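You operate a simulated robot arm through the tools that you are given. There is no shell and no other tool. Be economical: measure what you need, move in short steps, check, and stop when the job is done.

Carry out the task below with a simulated robot arm. There is one attempt and no reset: what you move stays moved.

## Task
Put things in order on the top of the filling bench. At the end: the white round lamp from the top of the filling bench stands where the green short gutter stood; the green short gutter from the top of the filling bench stands on top of the blue tape roll; the purple-capped strip from the top of the filling bench is on the purple carton (marked "Trace feed"); the blue scoop from the top of the filling bench stands where the white round lamp stood; whatever was shut is shut again. Leave all else as you found it, and nothing knocked over.

Only the result counts: the job must be done as asked and must still hold three seconds after the hand-in. Knocking over, shifting, dropping, spilling or breaking anything else fails it.

## Robot
A 7-joint arm with a two-finger gripper, fixed in place. Base frame: the origin is at the foot of the arm, x ahead of it, y to its left, z up; the work surface is at about z = 0.86. Units: m, degrees, N and s.
With the tool pointing down near the work surface it reaches from about 0.34 to 0.72 m from the base axis. Its first joint turns from -66.0 to 66.0 degrees. Payload 2.45 kg.
Tool frame: the origin (TCP) lies between the finger pads and is the grasp point; the fingertips stand 0.026 m ahead of it; z points along the fingers, y is the line along which they close. Largest opening 0.096 m; the body of the gripper starts 0.069 m behind the TCP.
Orientation is told as [roll, pitch, yaw] about the base's x, y, z axes, in that order, counted from this pose: with the fingers straight down and closing along the base's y, the tool's x points along the base's -x, its y along +y and its z along -z.

## Interface
- The arm moves only by the tool nudge_tool. Its argument "moves" is a list of rows, each a list of 3 entries, a list of its own where there are three numbers: the shift along the tool's x, y, z in units of 300 mm (1.0 is 300 mm), then the turn, a rotation vector about the tool's x, y, z in units of 45 degrees (1.0 is 45 degrees), then the gripper command, from -1 (fully open) to 1 (shut), values between in proportion. In form: [[[x, y, z], [rx, ry, rz], fingers], ...]. A call has 1 to 12 rows; each row is the pose to reach, as a shift and turn from the pose commanded when the call began, along the tool's axes at that moment. A call with a number of a shift or a turn outside -1 to 1 is refused whole. Rows are played at 5 a second. More than 0.05 m and 8.6 degrees between two rows, or a gripper value outside its range, and nothing of the call is played. A pose out of reach is approached as far as the arm can. The call stops where the force on the tool passes 40 N (or 10 N more than at its start, if that is more) or the arm is blocked; 0.2 s more then pass. The fingers move at their own pace and stop on an object; they squeeze with about 34 N. The grip force told is the motor's: it shows also when the fingers shut on nothing. Time passes only in rows, and 0.2 s behind the last, so rows that repeat a pose let the fingers close. The reply holds the time, the measured pose of the TCP, the force on the tool along the base axes, the opening and the grip force, in the units named above and with some noise, with the torque about the TCP (base axes, N m) and any sound that the robot's microphone picked up, and new pictures: "pictures" is both (left out), scene, wrist or none.
- Cameras (640 x 400 px; columns grow to the right, rows downward): "scene" is fixed at [0.186, -0.4166, 1.42]; the picture's right is [0.48, -0.88, 0.00], its down [-0.53, -0.29, -0.80] and it looks along [0.70, 0.38, -0.60] (base axes); focal length 228 px, centre (320, 200). "wrist" rides on the gripper at [0.082, 0.003, -0.098] in the tool frame; the picture's right is [-0.04, 1.00, 0.00], its down [-0.73, -0.03, -0.68] and it looks along [-0.68, -0.03, 0.73] (tool axes); focal length 256 px, centre (320, 200). There is no depth. A picture from a camera that has moved, and an enlarged one, comes with that camera's place and axes in the base frame and with its lens.
- zoom(camera, box): a new picture of the part [left, top, right, bottom] of that camera's present view, enlarged. It takes no simulated time.
- close_job(): hands the job in; it is judged then, once.

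Go step by step. Nothing tells you positions but the pictures and the camera data: compare them with the known pose of the tool, close in by small moves and look again before you grip or let go. The budget is 120 turns and 200 pictures, counting those below and the enlarged ones. Unless the task says otherwise, let go and move clear before handing in, and close with one line.

The tools are called after "Request:" by a JSON object that holds its "api" and its "payload". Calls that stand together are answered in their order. nudge_tool: Moves the arm, as the interface text tells. Its arguments: {"type":"object","properties":{"moves":{"type":"array"},"pictures":{"type":"string","enum":["both","scene","wrist","none"]}},"required":["moves"]} The other tools are called the same way: zoom (camera, box) takes an enlarged picture of a part of a camera's view; close_job () hands the job in.

At the start:

```text
clock: 0.0
eef_pos: [0.3776, -0.2486, 1.2394]
orientation: [0.0, 0.0, 0.0]
ft_force: [1.1, 0.1, -0.1]
torque: [0.01, 0.02, 0.02]
gripper_width: 0.0962
grasp_force: 0.0
```

scene: 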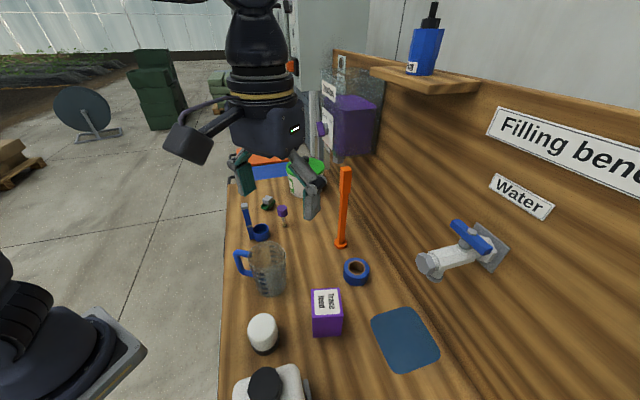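
wrist: 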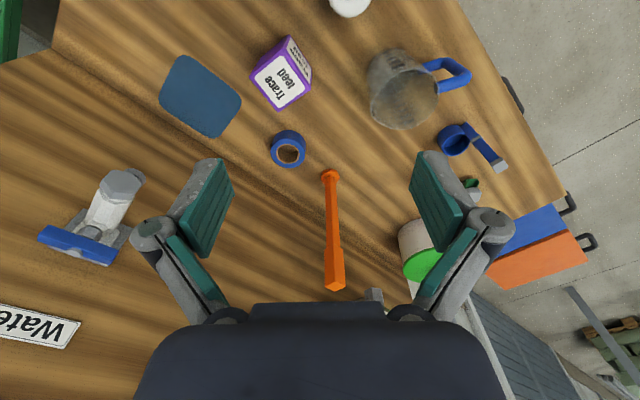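

I see the bench with the lamp, carton, tape roll, jug, scoop, and small items farther on. I'll enlarge the views to measure them.

Request:
{"api": "zoom", "payload": {"camera": "scene", "box": [220, 150, 380, 250]}}

Request:
{"api": "zoom", "payload": {"camera": "scene", "box": [220, 240, 476, 400]}}

Request:
{"api": "zoom", "payload": {"camera": "wrist", "box": [340, 0, 596, 160]}}

Request:
{"api": "zoom", "payload": {"camera": "wrist", "box": [360, 100, 600, 250]}}

```text
4.00 times, centred on (300, 200) of scene
camera zoom: at [0.186, -0.4166, 1.42], right [0.48, -0.88, 0.0], down [-0.53, -0.29, -0.8], along [0.7, 0.38, -0.6], focal length 914 px, centre (400, 200)
```

zoom: 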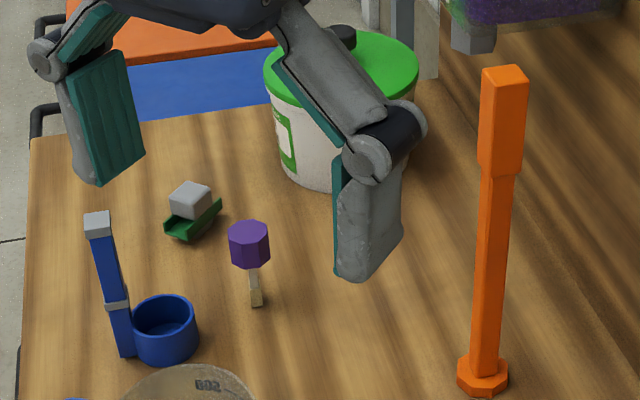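

```text
2.50 times, centred on (348, 320) of scene
camera zoom: at [0.186, -0.4166, 1.42], right [0.48, -0.88, 0.0], down [-0.53, -0.29, -0.8], along [0.7, 0.38, -0.6], focal length 571 px, centre (250, -100)
```

zoom: 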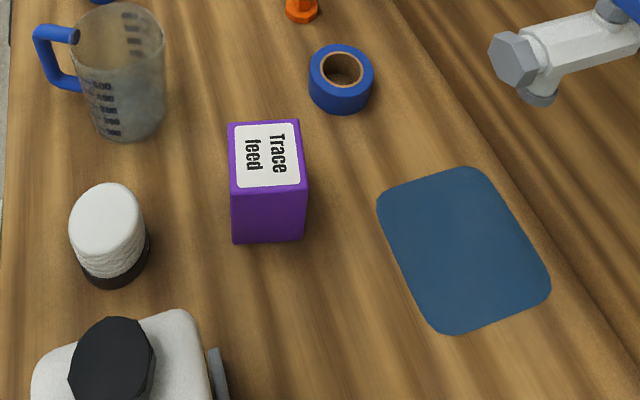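

```text
2.50 times, centred on (468, 80) of wrist
camera zoom: at [0.2966, -0.246, 1.3376], right [0.04, 1.0, 0.0], down [0.73, -0.03, 0.68], along [0.68, -0.03, -0.73], focal length 640 px, centre (-50, 500)
```

zoom: 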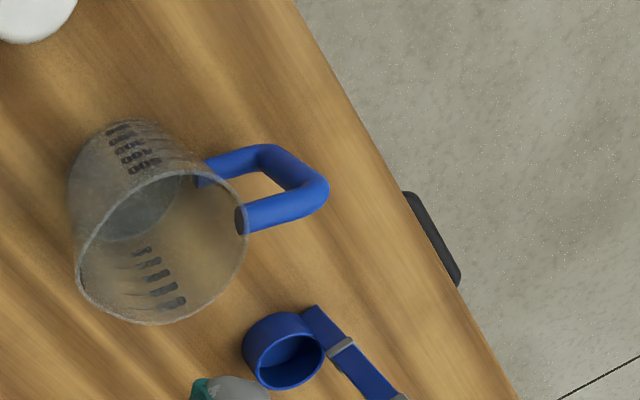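

```text
2.67 times, centred on (480, 175) of wrist
camera zoom: at [0.2966, -0.246, 1.3376], right [0.04, 1.0, 0.0], down [0.73, -0.03, 0.68], along [0.68, -0.03, -0.73], focal length 683 px, centre (-107, 267)
```

zoom: 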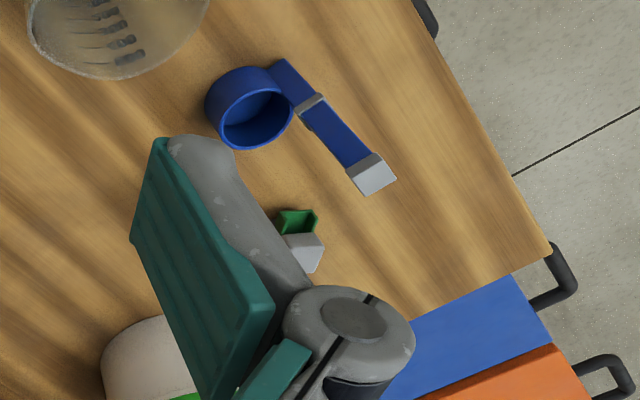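

The lamp is near (0.31,-0.21), the carton (0.42,-0.31), the tape (0.57,-0.32), the scoop (0.56,0.02), the strip (0.64,-0.02) and the gutter (0.70,0.10). Next I move over there high up for a better look.

Request:
{"api": "nudge_tool", "payload": {"moves": [[[-0.07, 0.125, 0.025], [0, 0, 0], -1], [[-0.143, 0.25, 0.05], [0, 0, 0], -1], [[-0.215, 0.375, 0.075], [0, 0, 0], -1], [[-0.287, 0.5, 0.1], [0, 0, 0], -1], [[-0.358, 0.625, 0.125], [0, 0, 0], -1], [[-0.43, 0.75, 0.15], [0, 0, 0], -1], [[-0.5, 0.875, 0.175], [0, 0, 0], -1], [[-0.573, 1.0, 0.2], [0, 0, 0], -1]]}}

```text
clock: 1.8
eef_pos: [0.5513, 0.0505, 1.1793]
orientation: [0.0, 0.0, -0.2]
ft_force: [-0.6, -0.4, 0.0]
torque: [-0.03, -0.01, 0.02]
gripper_width: 0.0959
grasp_force: 0.0
camera wrist: at [0.4693, 0.0533, 1.2773], right [0.04, 1.0, 0.0], down [0.73, -0.03, 0.68], along [0.68, -0.03, -0.73], focal length 256 px, centre (320, 200)
```

scene: 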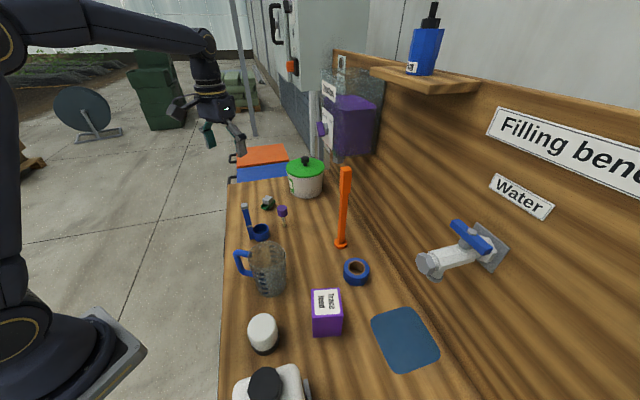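
wrist: 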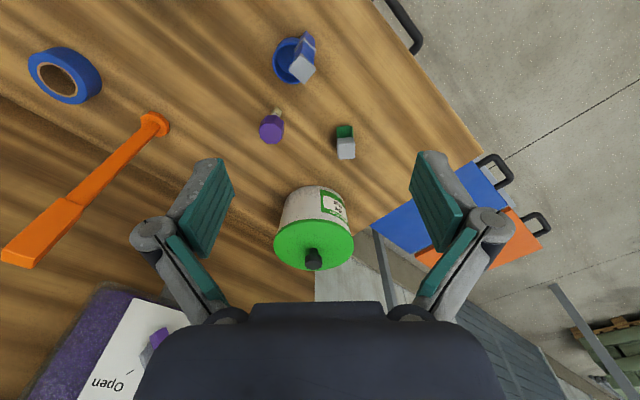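

Request:
{"api": "zoom", "payload": {"camera": "wrist", "box": [240, 20, 400, 180]}}

Request:
{"api": "zoom", "payload": {"camera": "scene", "box": [230, 150, 326, 250]}}

```text
2.50 times, centred on (320, 100) of wrist
camera zoom: at [0.4693, 0.0533, 1.2773], right [0.04, 1.0, 0.0], down [0.73, -0.03, 0.68], along [0.68, -0.03, -0.73], focal length 640 px, centre (320, 450)
```

zoom: 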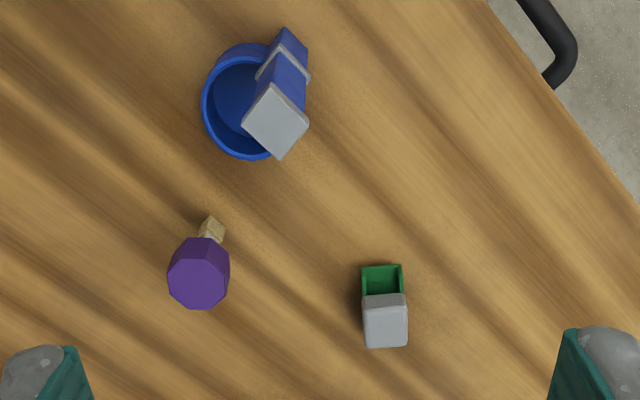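

```text
4.00 times, centred on (278, 200) of scene
camera zoom: at [0.1859, -0.4166, 1.42], right [0.48, -0.88, 0.0], down [-0.53, -0.29, -0.8], along [0.7, 0.38, -0.6], focal length 914 px, centre (488, 200)
```

zoom: 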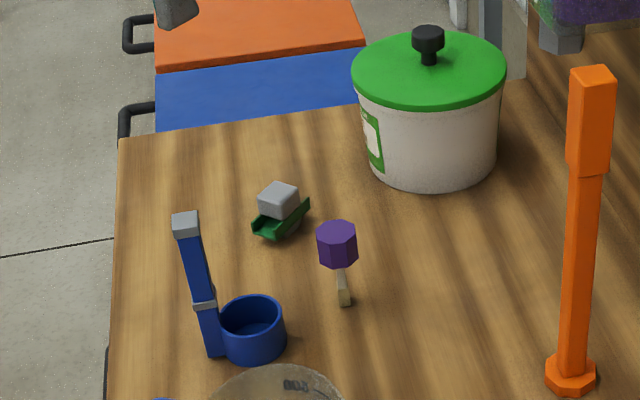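

The strip, scoop and gutter all stand upright; the gutter has a grey block on it at about (0.70, 0.087), top at z≈0.90. I'll come over the gutter for a closer look.

Request:
{"api": "nudge_tool", "payload": {"moves": [[[-0.09, 0.024, 0.1], [0, 0, 0], -1], [[-0.18, 0.049, 0.2], [0, 0, 0], -1], [[-0.27, 0.073, 0.3], [0, 0, 0], -1], [[-0.36, 0.098, 0.4], [0, 0, 0], -1], [[-0.453, 0.122, 0.5], [0, 0, 0], -1]]}}

Request:
{"api": "zoom", "payload": {"camera": "wrist", "box": [220, 60, 420, 220]}}

```text
clock: 3.0
eef_pos: [0.6849, 0.0892, 1.0319]
orientation: [0.0, 0.0, 0.0]
ft_force: [0.3, 0.2, -0.5]
torque: [0.0, 0.01, -0.01]
gripper_width: 0.0959
grasp_force: 0.1
camera wrist: at [0.604, 0.0916, 1.13], right [0.04, 1.0, 0.0], down [0.73, -0.03, 0.68], along [0.68, -0.03, -0.73], focal length 256 px, centre (320, 200)
```

scene: 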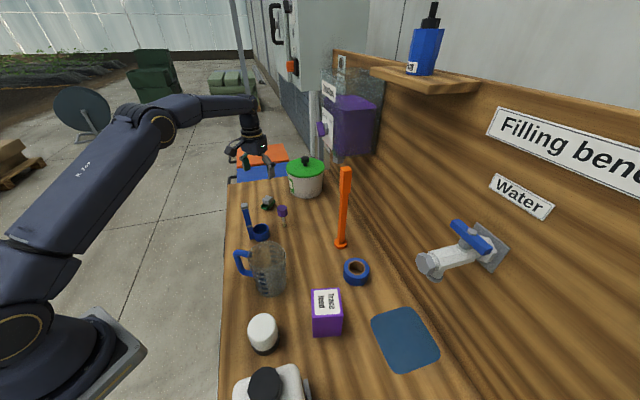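
wrist: 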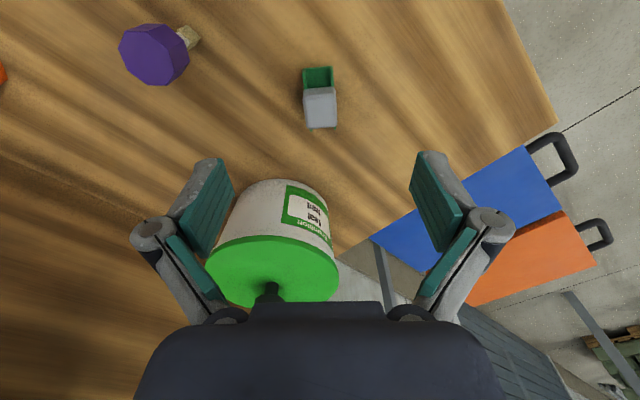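

```text
2.50 times, centred on (320, 140) of wrist
camera zoom: at [0.604, 0.0916, 1.13], right [0.04, 1.0, 0.0], down [0.73, -0.03, 0.68], along [0.68, -0.03, -0.73], focal length 640 px, centre (320, 350)
```

zoom: 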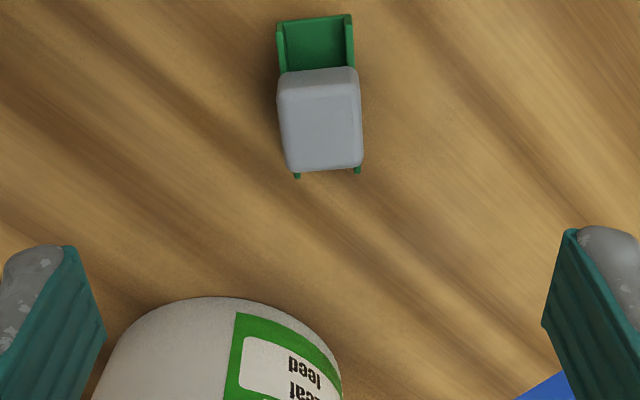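

The gutter lies nearly along base x, its block centred at about (0.702, 0.088). I descend around it with the fingers open.

Request:
{"api": "nudge_tool", "payload": {"moves": [[[-0.057, -0.003, 0.0], [0, 0, -0.07], -1], [[-0.057, -0.003, 0.15], [0, 0, -0.07], -1], [[-0.057, -0.003, 0.3], [0, 0, -0.07], -1], [[-0.057, -0.003, 0.4], [0, 0, -0.07], -1], [[-0.057, -0.003, 0.455], [0, 0, -0.07], -1]]}}

```text
clock: 4.2
eef_pos: [0.7028, 0.0861, 0.8893]
orientation: [0.0, 0.0, 3.1]
ft_force: [0.2, 0.1, 0.2]
torque: [-0.03, 0.01, 0.0]
gripper_width: 0.0959
grasp_force: 0.0
camera wrist: at [0.6212, 0.0848, 0.9892], right [-0.01, 1.0, 0.0], down [0.73, 0.01, 0.68], along [0.68, 0.01, -0.73], focal length 256 px, centre (320, 200)
```

scene: 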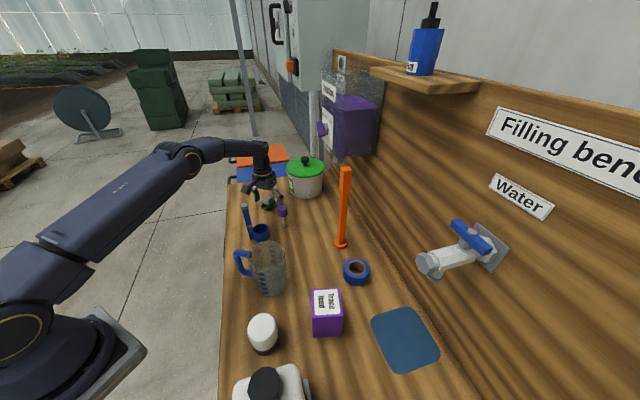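
wrist: 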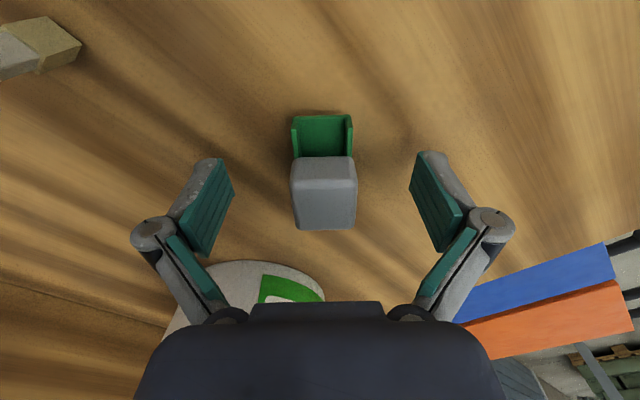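

It sits centred between the fingers. I close on it.

Request:
{"api": "nudge_tool", "payload": {"moves": [[[0, 0, 0], [0, 0, 0], 1], [[0, 0, 0], [0, 0, 0], 1], [[0, 0, 0], [0, 0, 0], 1], [[0, 0, 0], [0, 0, 0], 1], [[0, 0, 0], [0, 0, 0], 1], [[0, 0, 0], [0, 0, 0], 1]], "pictures": "none"}}

Request:
{"api": "nudge_tool", "payload": {"moves": [[[0, 0, -0.05], [0, 0, 0], 1], [[0, 0, -0.12], [0, 0, 0], 1], [[0, 0, -0.25], [0, 0, 0], 1]]}}

```text
clock: 5.6
eef_pos: [0.703, 0.0862, 0.8901]
orientation: [0.1, 0.0, 3.2]
ft_force: [0.3, 0.5, 0.1]
torque: [-0.02, 0.0, -0.02]
gripper_width: 0.0279
grasp_force: 33.9
```

```text
clock: 6.4
eef_pos: [0.7039, 0.0888, 0.9671]
orientation: [0.0, 0.1, 3.1]
ft_force: [-0.3, -0.1, -0.9]
torque: [0.02, -0.01, 0.02]
gripper_width: 0.0278
grasp_force: 34.4
camera wrist: at [0.621, 0.0868, 1.0656], right [-0.01, 1.0, 0.0], down [0.73, 0.01, 0.68], along [0.68, 0.01, -0.73], focal length 256 px, centre (320, 200)
```

scene: 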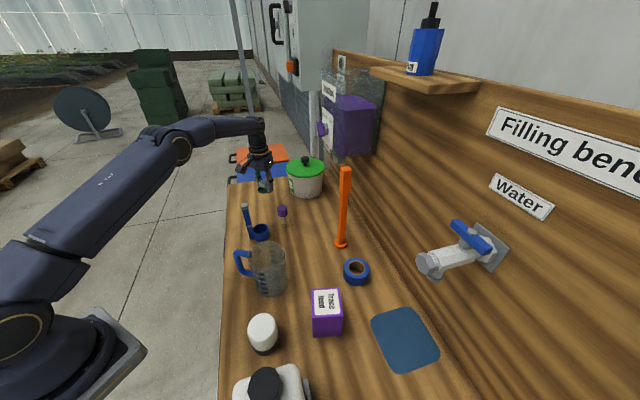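
wrist: 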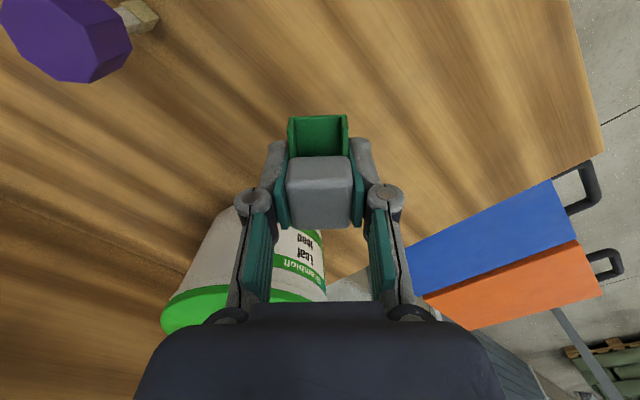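

The gutter came up in one piece. I take it back over the bench, high and clear of the orange pole, towards the tape.

Request:
{"api": "nudge_tool", "payload": {"moves": [[[0, 0, -0.16], [0, 0, 0], 1], [[0.05, -0.01, -0.31], [0, 0, 0], 1], [[0.15, -0.02, -0.43], [0, 0, 0], 1], [[0.3, -0.04, -0.5], [0, 0, 0], 1], [[0.45, -0.07, -0.5], [0, 0, 0], 1], [[0.6, -0.1, -0.5], [0, 0, 0], 1], [[0.68, -0.23, -0.5], [0, 0, 0], 1], [[0.69, -0.38, -0.5], [0, 0, 0], 1], [[0.7, -0.53, -0.5], [0, 0, 0], 1], [[0.71, -0.68, -0.5], [0, 0, 0], 1], [[0.715, -0.83, -0.5], [0, 0, 0], 1], [[0.723, -0.98, -0.5], [0, 0, 0], 1]]}}

Request:
{"api": "zoom", "payload": {"camera": "wrist", "box": [160, 60, 360, 220]}}

```text
clock: 9.0
eef_pos: [0.5017, -0.2228, 1.116]
orientation: [0.0, 0.0, 3.2]
ft_force: [-0.2, 0.0, -1.1]
torque: [0.0, 0.0, 0.02]
gripper_width: 0.0279
grasp_force: 34.1
camera wrist: at [0.4203, -0.2237, 1.2158], right [-0.02, 1.0, 0.0], down [0.73, 0.01, 0.68], along [0.68, 0.01, -0.73], focal length 256 px, centre (320, 200)
```

scene: 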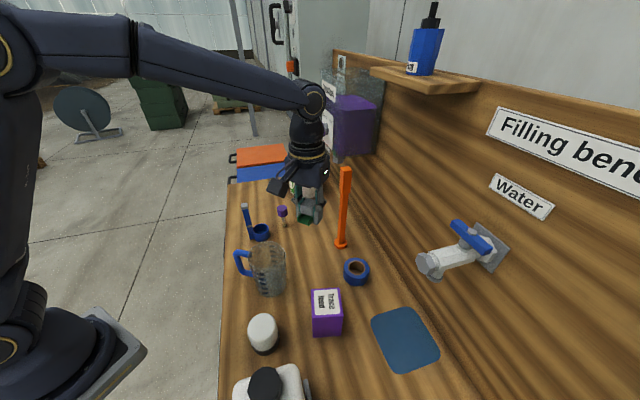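
wrist: 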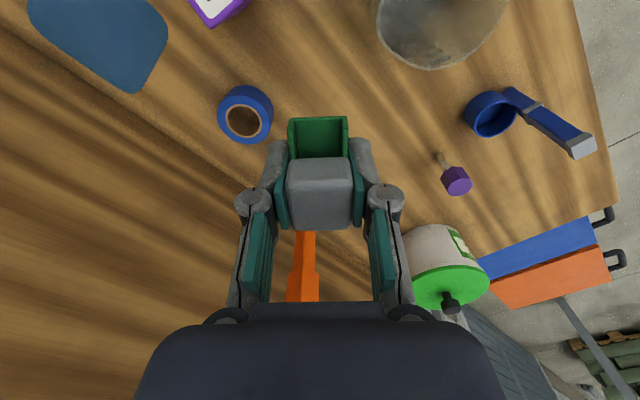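

```text
2.50 times, centred on (260, 140) of wrist
camera zoom: at [0.4203, -0.2237, 1.2158], right [-0.02, 1.0, 0.0], down [0.73, 0.01, 0.68], along [0.68, 0.01, -0.73], focal length 640 px, centre (470, 350)
```

zoom: 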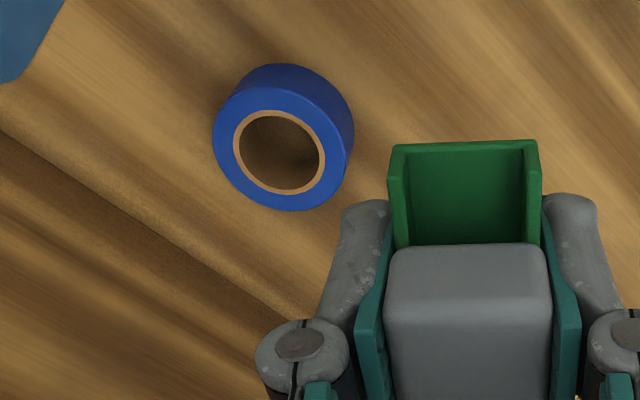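

The tape centre confirms at (0.573,-0.320), top about z 0.90. I move above it.

Request:
{"api": "nudge_tool", "payload": {"moves": [[[-0.07, -0.11, 0.0], [0, 0, 0], 1], [[-0.15, -0.22, 0.05], [0, 0, 0], 1], [[-0.22, -0.336, 0.12], [0, 0, 0], 1], [[-0.22, -0.336, 0.26], [0, 0, 0], 1], [[-0.22, -0.336, 0.4], [0, 0, 0], 1], [[-0.22, -0.336, 0.5], [0, 0, 0], 1]]}}

Request:
{"api": "zoom", "payload": {"camera": "scene", "box": [310, 220, 406, 300]}}

```text
clock: 10.4
eef_pos: [0.5745, -0.3149, 0.9675]
orientation: [0.0, 0.0, 3.1]
ft_force: [0.9, -0.2, -0.6]
torque: [0.01, 0.01, -0.02]
gripper_width: 0.0279
grasp_force: 34.4
camera wrist: at [0.4926, -0.3168, 1.0658], right [-0.01, 1.0, 0.0], down [0.73, 0.01, 0.68], along [0.68, 0.01, -0.73], focal length 256 px, centre (320, 200)
```

scene: 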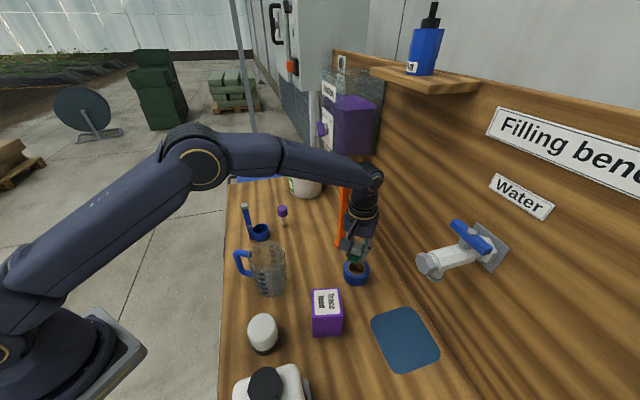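
wrist: 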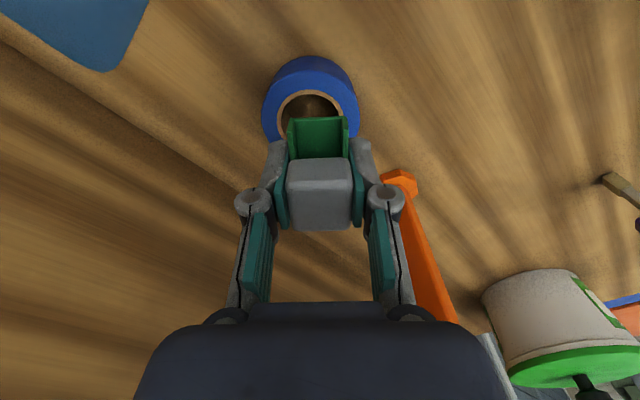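

```text
5.00 times, centred on (358, 260) of scene
camera zoom: at [0.186, -0.4167, 1.42], right [0.48, -0.88, 0.0], down [-0.53, -0.29, -0.8], along [0.7, 0.38, -0.6], focal length 1142 px, centre (130, -100)
```

zoom: 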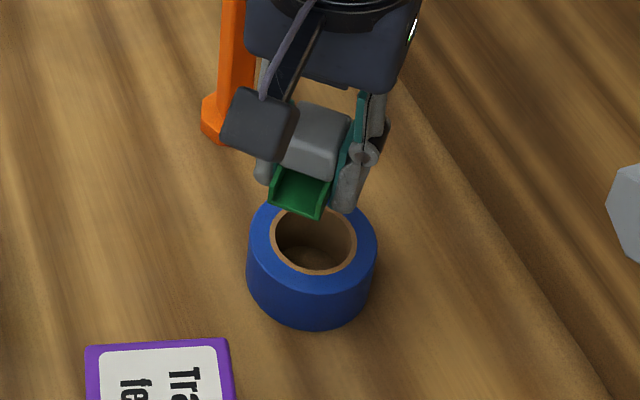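

The gutter hangs almost over the tape ring; I correct a few millimetres and descend close to contact.

Request:
{"api": "nudge_tool", "payload": {"moves": [[[0.018, -0.019, 0.0], [0, 0, 0], 1], [[0.018, -0.019, 0.05], [0, 0, 0], 1], [[0.018, -0.019, 0.1], [0, 0, 0], 1]]}}

Request:
{"api": "zoom", "payload": {"camera": "scene", "box": [310, 220, 406, 300]}}

```text
clock: 11.2
eef_pos: [0.5694, -0.3217, 0.9364]
orientation: [0.0, 0.0, 3.0]
ft_force: [0.9, 0.7, -0.6]
torque: [-0.01, 0.01, -0.02]
gripper_width: 0.0277
grasp_force: 34.1
camera wrist: at [0.4875, -0.3224, 1.0358], right [-0.01, 1.0, 0.0], down [0.73, 0.01, 0.68], along [0.68, 0.01, -0.73], focal length 256 px, centre (320, 200)
```

scene: 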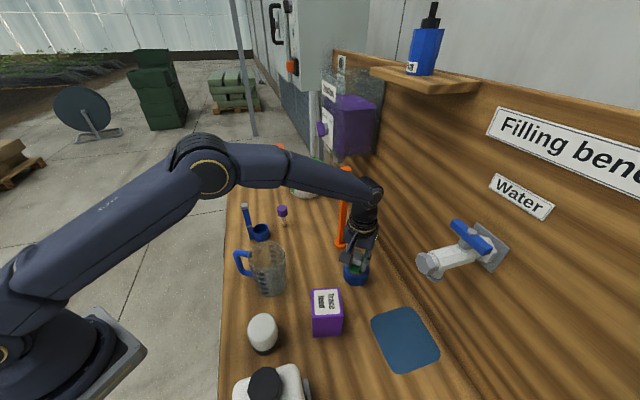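
wrist: 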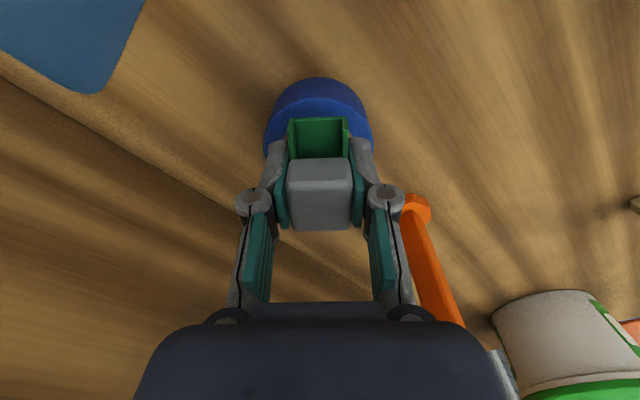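

```text
5.00 times, centred on (358, 260) of scene
camera zoom: at [0.186, -0.4167, 1.42], right [0.48, -0.88, 0.0], down [-0.53, -0.29, -0.8], along [0.7, 0.38, -0.6], focal length 1142 px, centre (130, -100)
```

zoom: 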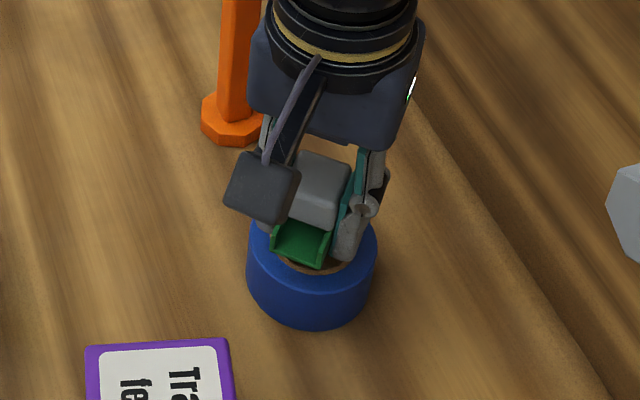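

The front of the gutter barely overlaps the ring, so I shift it 5 mm back towards me and then lower it gently.

Request:
{"api": "nudge_tool", "payload": {"moves": [[[0.017, 0.003, 0.0], [0, 0, 0], 1], [[0.017, 0.003, 0.0], [0, 0, 0], 1], [[0.017, 0.003, 0.01], [0, 0, 0], 1], [[0.017, 0.003, 0.016], [0, 0, 0], 1]]}}

Request:
{"api": "zoom", "payload": {"camera": "scene", "box": [310, 220, 406, 300]}}

```text
clock: 12.2
eef_pos: [0.5636, -0.3213, 0.9326]
orientation: [0.0, 0.1, 3.0]
ft_force: [0.4, 0.3, -0.3]
torque: [0.02, -0.02, 0.01]
gripper_width: 0.0279
grasp_force: 34.0
camera wrist: at [0.4818, -0.3224, 1.0312], right [-0.01, 1.0, 0.0], down [0.73, 0.01, 0.68], along [0.68, 0.01, -0.73], focal length 256 px, centre (320, 200)
```

scene: 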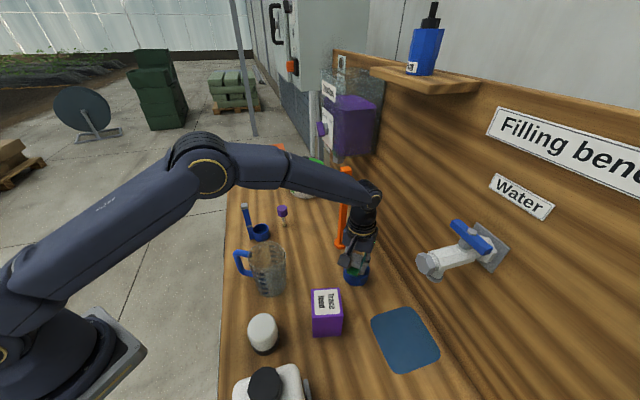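
wrist: 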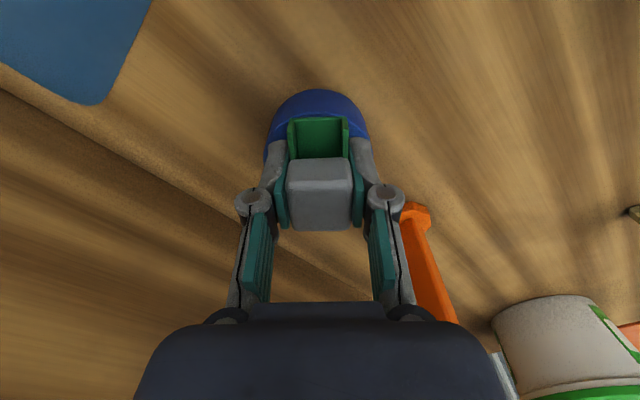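

```text
5.00 times, centred on (358, 260) of scene
camera zoom: at [0.186, -0.4167, 1.42], right [0.48, -0.88, 0.0], down [-0.53, -0.29, -0.8], along [0.7, 0.38, -0.6], focal length 1142 px, centre (130, -100)
```

zoom: 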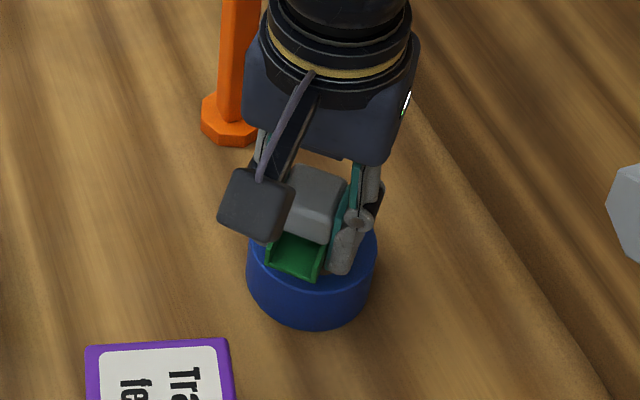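

The front now rests over the ring. I lower in 1 mm steps until contact shows.

Request:
{"api": "nudge_tool", "payload": {"moves": [[[0, 0, 0.004], [0, 0, 0], 1], [[0, 0, 0.008], [0, 0, 0], 1], [[0, 0, 0.008], [0, 0, 0], 1]], "pictures": "none"}}

```text
clock: 13.0
eef_pos: [0.5632, -0.3208, 0.9304]
orientation: [0.0, 0.0, 3.0]
ft_force: [-0.4, 0.5, -0.5]
torque: [0.05, 0.04, 0.03]
gripper_width: 0.0279
grasp_force: 34.2
```

Request:
{"api": "nudge_tool", "payload": {"moves": [[[0, 0, 0.004], [0, 0, 0], 1], [[0, 0, 0.007], [0, 0, 0], 1], [[0, 0, 0.007], [0, 0, 0], 1]], "pictures": "none"}}

```text
clock: 13.8
eef_pos: [0.5635, -0.3208, 0.9266]
orientation: [0.0, 0.0, 3.1]
ft_force: [0.5, 0.1, -0.2]
torque: [-0.02, -0.02, 0.0]
gripper_width: 0.0278
grasp_force: 33.8
```

Request:
{"api": "zoom", "payload": {"camera": "scene", "box": [330, 240, 386, 285]}}

Request:
{"api": "zoom", "payload": {"camera": "wrist", "box": [240, 70, 400, 190]}}

```text
8.89 times, centred on (358, 262) of scene
camera zoom: at [0.186, -0.4167, 1.42], right [0.48, -0.88, 0.0], down [-0.53, -0.29, -0.8], along [0.7, 0.38, -0.6], focal length 2031 px, centre (-18, -356)
```

zoom: 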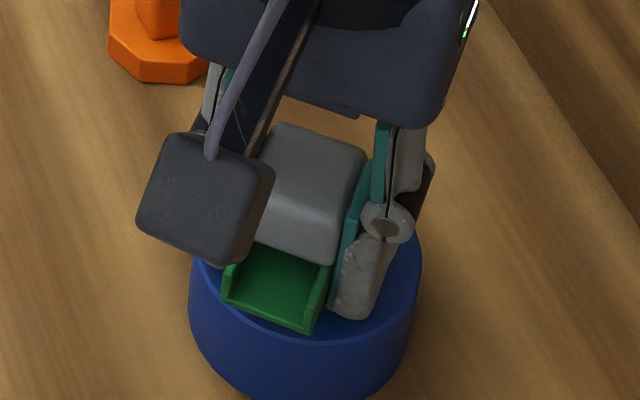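

```text
3.33 times, centred on (320, 130) of wrist
camera zoom: at [0.4821, -0.3224, 1.0266], right [-0.01, 1.0, 0.0], down [0.73, 0.01, 0.68], along [0.68, 0.01, -0.73], focal length 853 px, centre (320, 433)
```

zoom: 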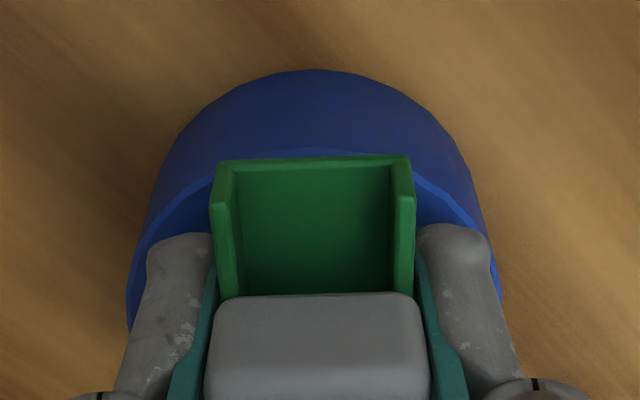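

Not yet touching; I continue lowering slowly.

Request:
{"api": "nudge_tool", "payload": {"moves": [[[0, 0, 0.003], [0, 0, 0], 1], [[0, 0, 0.006], [0, 0, 0], 1], [[0, 0, 0.006], [0, 0, 0], 1]], "pictures": "none"}}

Request:
{"api": "nudge_tool", "payload": {"moves": [[[0, 0, 0.003], [0, 0, 0], 1], [[0, 0, 0.006], [0, 0, 0], 1], [[0, 0, 0.006], [0, 0, 0], 1]], "pictures": "none"}}

```text
clock: 14.6
eef_pos: [0.5623, -0.3217, 0.9269]
orientation: [0.0, -0.1, 3.1]
ft_force: [-1.1, 0.9, 5.3]
torque: [0.05, 0.04, -0.04]
gripper_width: 0.0277
grasp_force: 34.2
```

```text
clock: 15.4
eef_pos: [0.5654, -0.3211, 0.9264]
orientation: [-0.1, -0.1, 3.1]
ft_force: [-4.9, 4.1, 21.7]
torque: [0.09, 0.34, -0.01]
gripper_width: 0.0278
grasp_force: 34.0
```

Contact is made. I relieve the press and open the fingers.

Request:
{"api": "nudge_tool", "payload": {"moves": [[[0, 0, -0.006], [0, 0, 0], 1], [[0, 0, -0.008], [0, 0, 0], 0.4], [[0, 0, -0.008], [0, 0, 0], 0], [[0, 0, -0.008], [0, 0, 0], -0.4], [[0, 0, -0.008], [0, 0, 0], -0.4]]}}

Request:
{"api": "zoom", "payload": {"camera": "scene", "box": [310, 220, 406, 300]}}

```text
clock: 16.6
eef_pos: [0.5656, -0.3221, 0.9264]
orientation: [0.0, 0.2, 3.1]
ft_force: [-0.1, 0.0, -0.3]
torque: [-0.01, 0.02, 0.0]
gripper_width: 0.0674
grasp_force: 0.1
camera wrist: at [0.4825, -0.3229, 1.0257], right [-0.01, 1.0, 0.0], down [0.73, 0.01, 0.68], along [0.68, 0.01, -0.73], focal length 256 px, centre (320, 200)
```

scene: 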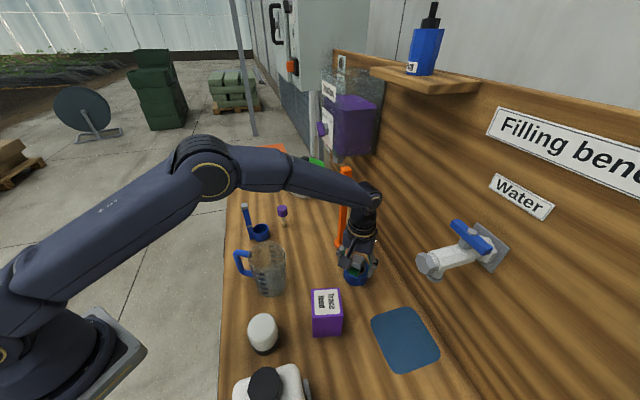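
wrist: 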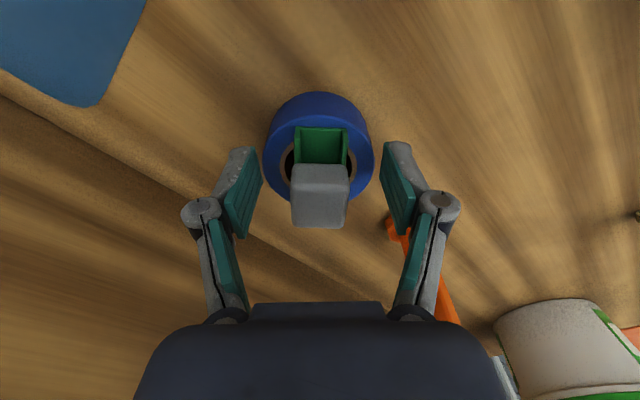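

```text
5.00 times, centred on (358, 260) of scene
camera zoom: at [0.186, -0.4166, 1.42], right [0.48, -0.88, 0.0], down [-0.53, -0.29, -0.8], along [0.7, 0.38, -0.6], focal length 1142 px, centre (130, -100)
```

zoom: 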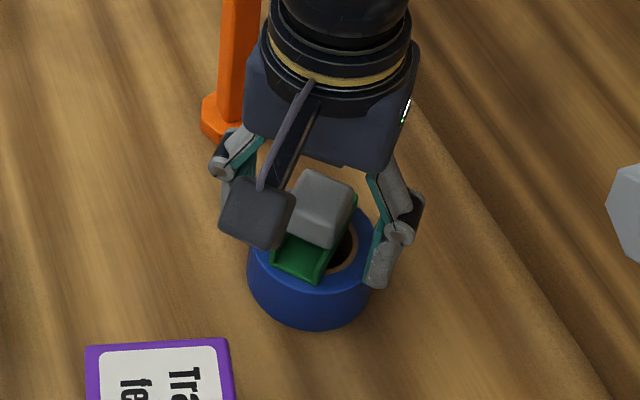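

The gutter rests level on the tape. Now I rise and go over the lamp, turning so the fingers close across the bench.

Request:
{"api": "nudge_tool", "payload": {"moves": [[[0, 0, -0.1], [0, 0, 0], -0.4], [[0, 0, -0.26], [0, 0, 0], -0.6], [[0, 0, -0.4], [0, 0, 0], -1], [[0, 0, -0.55], [0, 0, 0], -1], [[0.12, 0.06, -0.6], [0, 0, -0.14], -1], [[0.25, 0.13, -0.6], [0, 0, -0.28], -1], [[0.38, 0.2, -0.6], [0, 0, -0.42], -1], [[0.51, 0.27, -0.6], [0, 0, -0.56], -1], [[0.64, 0.34, -0.6], [0, 0, -0.7], -1], [[0.73, 0.38, -0.6], [0, 0, -0.84], -1]]}}

Request:
{"api": "zoom", "payload": {"camera": "scene", "box": [310, 220, 406, 300]}}

```text
clock: 18.8
eef_pos: [0.3401, -0.2185, 1.1053]
orientation: [-0.1, 0.0, 41.0]
ft_force: [-0.2, 0.3, 0.2]
torque: [0.0, 0.0, -0.01]
gripper_width: 0.0961
grasp_force: 0.1
camera wrist: at [0.2761, -0.2691, 1.2047], right [-0.63, 0.78, 0.0], down [0.57, 0.46, 0.68], along [0.53, 0.42, -0.73], focal length 256 px, centre (320, 200)
```

scene: 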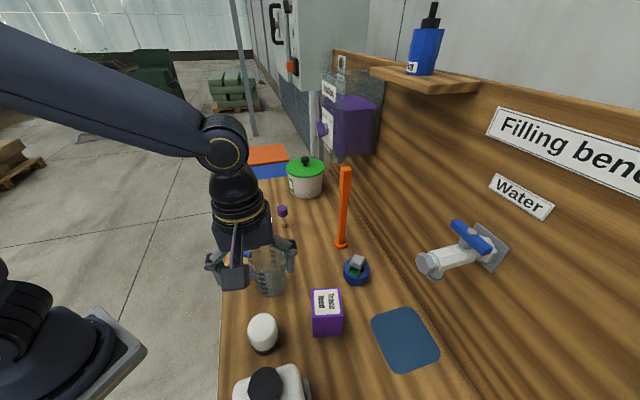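
wrist: 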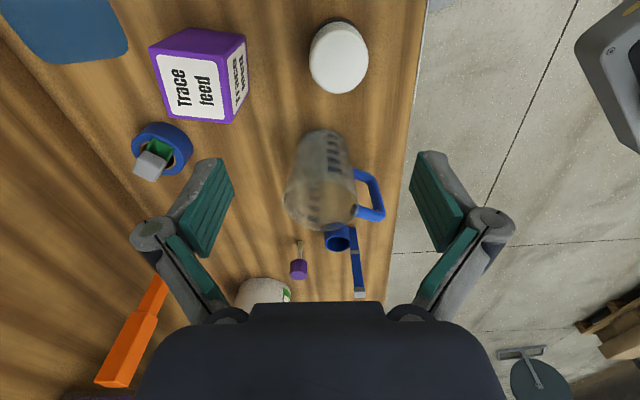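

```text
5.00 times, centred on (358, 260) of scene
camera zoom: at [0.1859, -0.4166, 1.42], right [0.48, -0.88, 0.0], down [-0.53, -0.29, -0.8], along [0.7, 0.38, -0.6], focal length 1142 px, centre (130, -100)
```

zoom: 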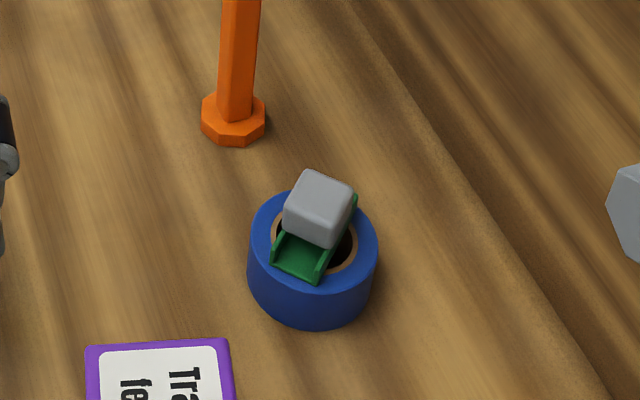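

The gutter is good on the tape. The lamp stands near (0.314,-0.214); I move above it for a check.

Request:
{"api": "nudge_tool", "payload": {"moves": [[[0.056, 0.068, 0.0], [0, 0, 0], -1], [[0.056, 0.068, 0.11], [0, 0, 0], -1], [[0.056, 0.068, 0.23], [0, 0, 0], -1]]}}

Request:
{"api": "zoom", "payload": {"camera": "scene", "box": [210, 260, 338, 380]}}

```text
clock: 19.6
eef_pos: [0.3149, -0.2137, 1.0362]
orientation: [0.1, 0.0, 41.0]
ft_force: [-0.1, 0.5, 0.1]
torque: [0.02, -0.01, 0.01]
gripper_width: 0.0957
grasp_force: 0.0
camera wrist: at [0.2498, -0.2655, 1.1357], right [-0.62, 0.78, 0.0], down [0.57, 0.46, 0.68], along [0.53, 0.42, -0.73], focal length 256 px, centre (320, 200)
```

scene: 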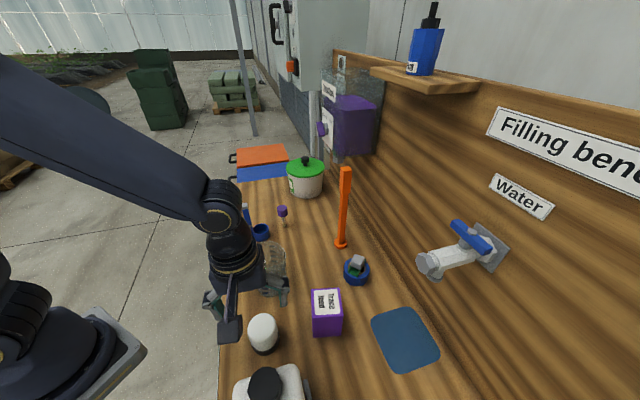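
wrist: 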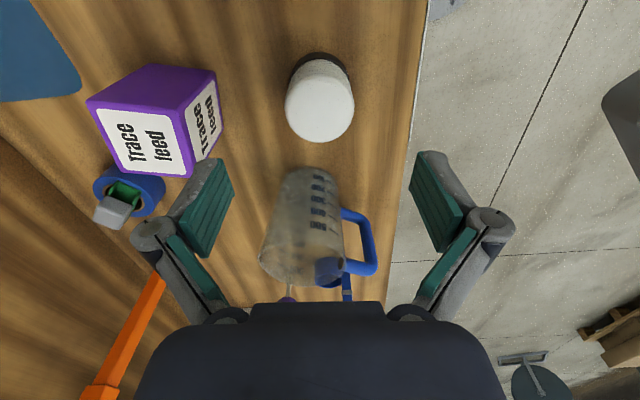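

```text
3.33 times, centred on (274, 320) of scene
camera zoom: at [0.1859, -0.4166, 1.42], right [0.48, -0.88, 0.0], down [-0.53, -0.29, -0.8], along [0.7, 0.38, -0.6], focal length 762 px, centre (473, -200)
```

zoom: 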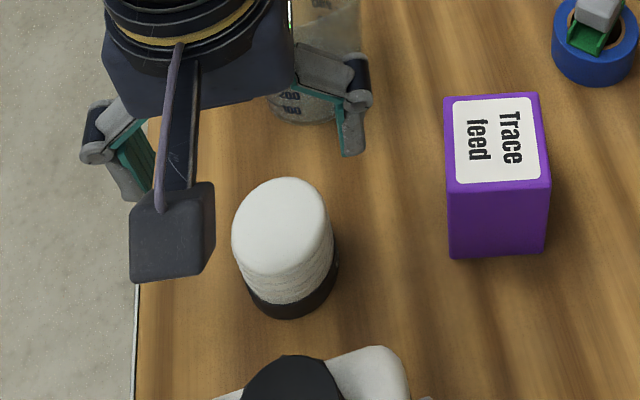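

The lamp is only about 0.066 m tall, centre near (0.318,-0.210). I descend around it.

Request:
{"api": "nudge_tool", "payload": {"moves": [[[-0.015, 0.004, 0.1], [0, 0, 0], -1], [[-0.015, 0.004, 0.22], [0, 0, 0], -1], [[-0.015, 0.004, 0.34], [0, 0, 0], -1], [[-0.015, 0.004, 0.435], [0, 0, 0], -1]]}}

Request:
{"api": "zoom", "payload": {"camera": "scene", "box": [210, 260, 338, 380]}}

```text
clock: 20.6
eef_pos: [0.3181, -0.2103, 0.9212]
orientation: [-0.6, 0.0, 41.1]
ft_force: [3.2, 4.1, 8.0]
torque: [-0.93, 0.9, -0.08]
gripper_width: 0.0957
grasp_force: 0.0
stopped in row 4: the force on the tool passed its limit at 80 N (the readings are from after the stop); the commanded pose is now the measured one
camera wrist: at [0.2535, -0.2604, 1.0204], right [-0.63, 0.78, -0.01], down [0.57, 0.46, 0.68], along [0.54, 0.42, -0.73], focal length 256 px, centre (320, 200)
```

scene: 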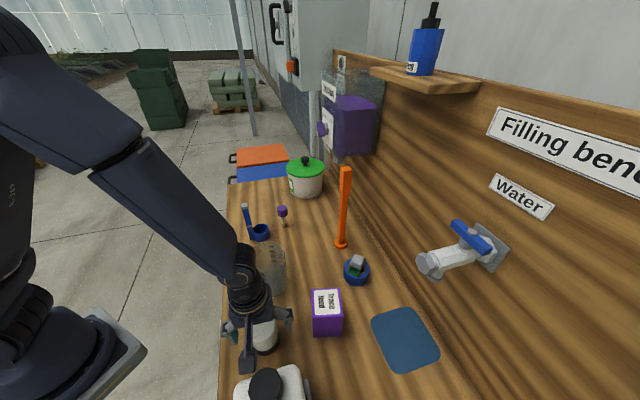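
wrist: 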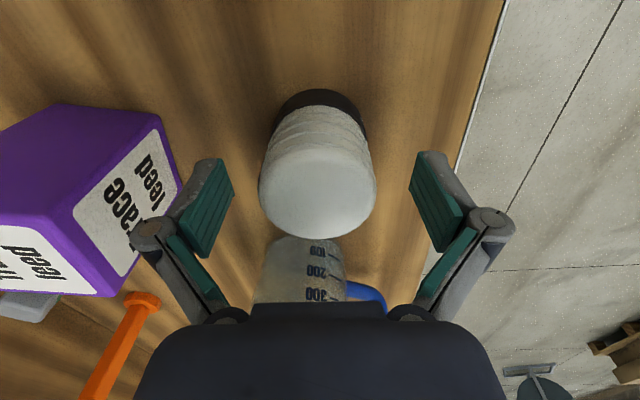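

```text
3.33 times, centred on (274, 320) of scene
camera zoom: at [0.186, -0.4165, 1.4201], right [0.48, -0.88, 0.0], down [-0.53, -0.29, -0.8], along [0.7, 0.38, -0.6], focal length 762 px, centre (473, -200)
```

zoom: 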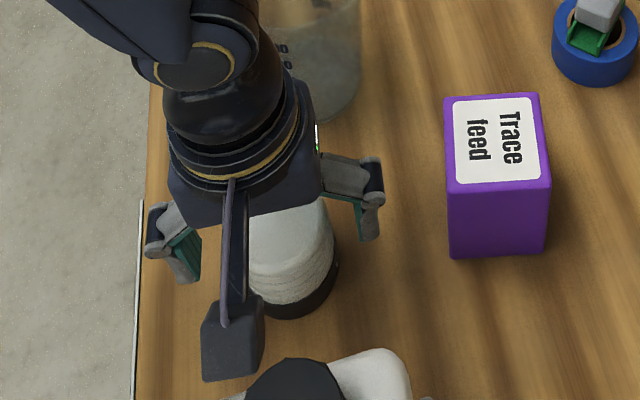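

The camera housing touched the cap of the white canister. I back straight up at once and check that the canister hasn't moved.

Request:
{"api": "nudge_tool", "payload": {"moves": [[[0, 0, -0.06], [0, 0, 0], -1], [[0, 0, -0.2], [0, 0, 0], -1], [[0, 0, -0.36], [0, 0, 0], -1]]}}

Request:
{"api": "zoom", "payload": {"camera": "scene", "box": [220, 240, 476, 400]}}

```text
clock: 21.4
eef_pos: [0.3172, -0.2097, 1.0298]
orientation: [-0.5, 0.0, 41.0]
ft_force: [0.3, 0.3, -0.1]
torque: [-0.03, 0.0, 0.0]
gripper_width: 0.096
grasp_force: 0.1
camera wrist: at [0.2521, -0.2612, 1.129], right [-0.63, 0.78, -0.01], down [0.57, 0.46, 0.68], along [0.53, 0.42, -0.73], focal length 256 px, centre (320, 200)
```

scene: 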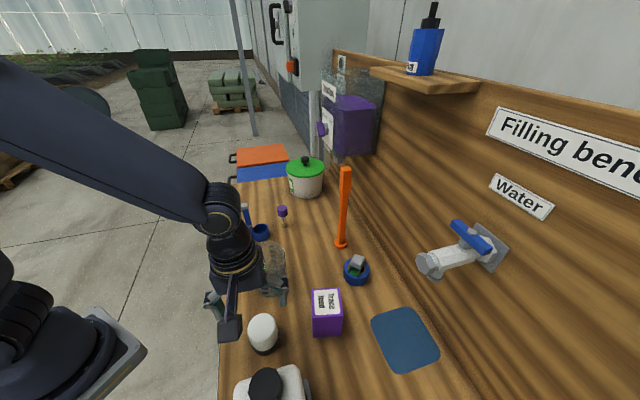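
wrist: 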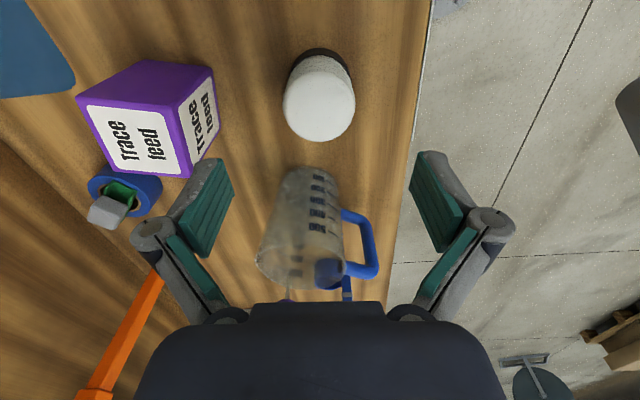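

```text
2.50 times, centred on (348, 320) of scene
camera zoom: at [0.1859, -0.4167, 1.42], right [0.48, -0.88, 0.0], down [-0.53, -0.29, -0.8], along [0.7, 0.38, -0.6], focal length 571 px, centre (250, -100)
```

zoom: 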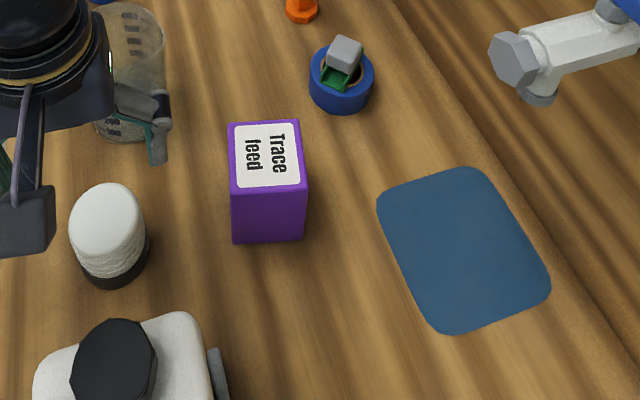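

The canister is still upright and essentially in place. I rotate the hand so the camera housing stays clear of it before going down again.

Request:
{"api": "nudge_tool", "payload": {"moves": [[[0, 0, -0.05], [0, 0, 0.17], -1], [[0, 0, -0.05], [0, 0, 0.34], -1], [[0, 0, -0.05], [0, 0, 0.51], -1], [[0, 0, -0.05], [0, 0, 0.68], -1], [[0, 0, -0.05], [0, 0, 0.85], -1], [[0, 0, -0.05], [0, 0, 1.0], -1]], "pictures": "none"}}

Request:
{"api": "nudge_tool", "payload": {"moves": [[[0, 0, 0.0], [0, 0, 0.14], -1]]}}

```text
clock: 22.8
eef_pos: [0.3171, -0.2086, 1.0453]
orientation: [-0.3, -0.4, -4.2]
ft_force: [0.0, 0.2, 0.2]
torque: [0.02, 0.02, -0.01]
gripper_width: 0.096
grasp_force: 0.0
```

```text
clock: 23.2
eef_pos: [0.3161, -0.2101, 1.0446]
orientation: [-0.3, -0.4, -10.3]
ft_force: [-0.8, -0.3, 0.5]
torque: [-0.01, -0.02, 0.05]
gripper_width: 0.096
grasp_force: 0.0
camera wrist: at [0.2361, -0.1911, 1.1429], right [0.22, 0.98, 0.0], down [0.71, -0.16, 0.68], along [0.67, -0.15, -0.73], focal length 256 px, centre (320, 200)
```

scene: 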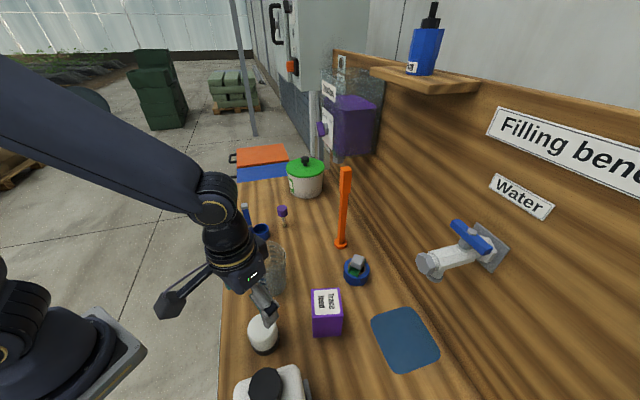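
wrist: 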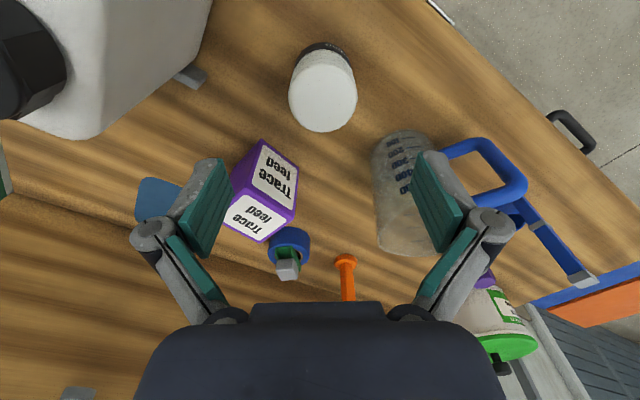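

The lamp is centred and the canister is well to the side now. I descend to grip height.

Request:
{"api": "nudge_tool", "payload": {"moves": [[[-0.006, 0.004, 0.12], [0, 0, 0], -1], [[-0.006, 0.004, 0.24], [0, 0, 0], -1], [[-0.006, 0.004, 0.34], [0, 0, 0], -1], [[-0.006, 0.004, 0.42], [0, 0, 0], -1], [[-0.006, 0.004, 0.465], [0, 0, 0], -1]]}}

```text
clock: 24.4
eef_pos: [0.32, -0.2099, 0.9056]
orientation: [-0.3, -0.4, -10.3]
ft_force: [-0.5, 0.8, 0.0]
torque: [0.01, -0.01, -0.01]
gripper_width: 0.096
grasp_force: 0.2
camera wrist: at [0.2389, -0.1913, 1.0034], right [0.22, 0.98, 0.0], down [0.71, -0.16, 0.68], along [0.67, -0.15, -0.73], focal length 256 px, centre (320, 200)
```

scene: 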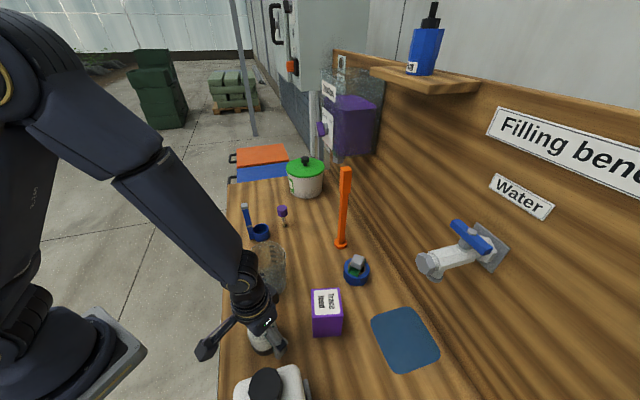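
wrist: 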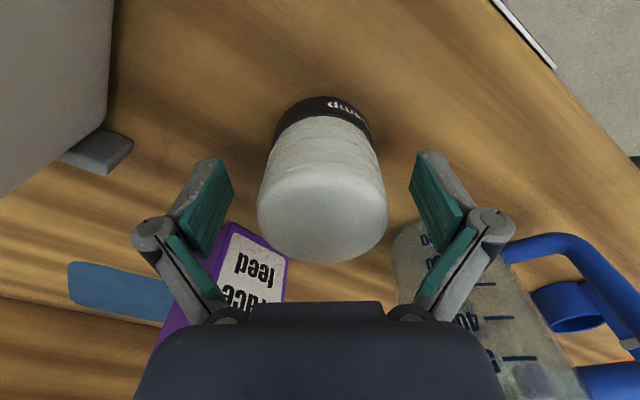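

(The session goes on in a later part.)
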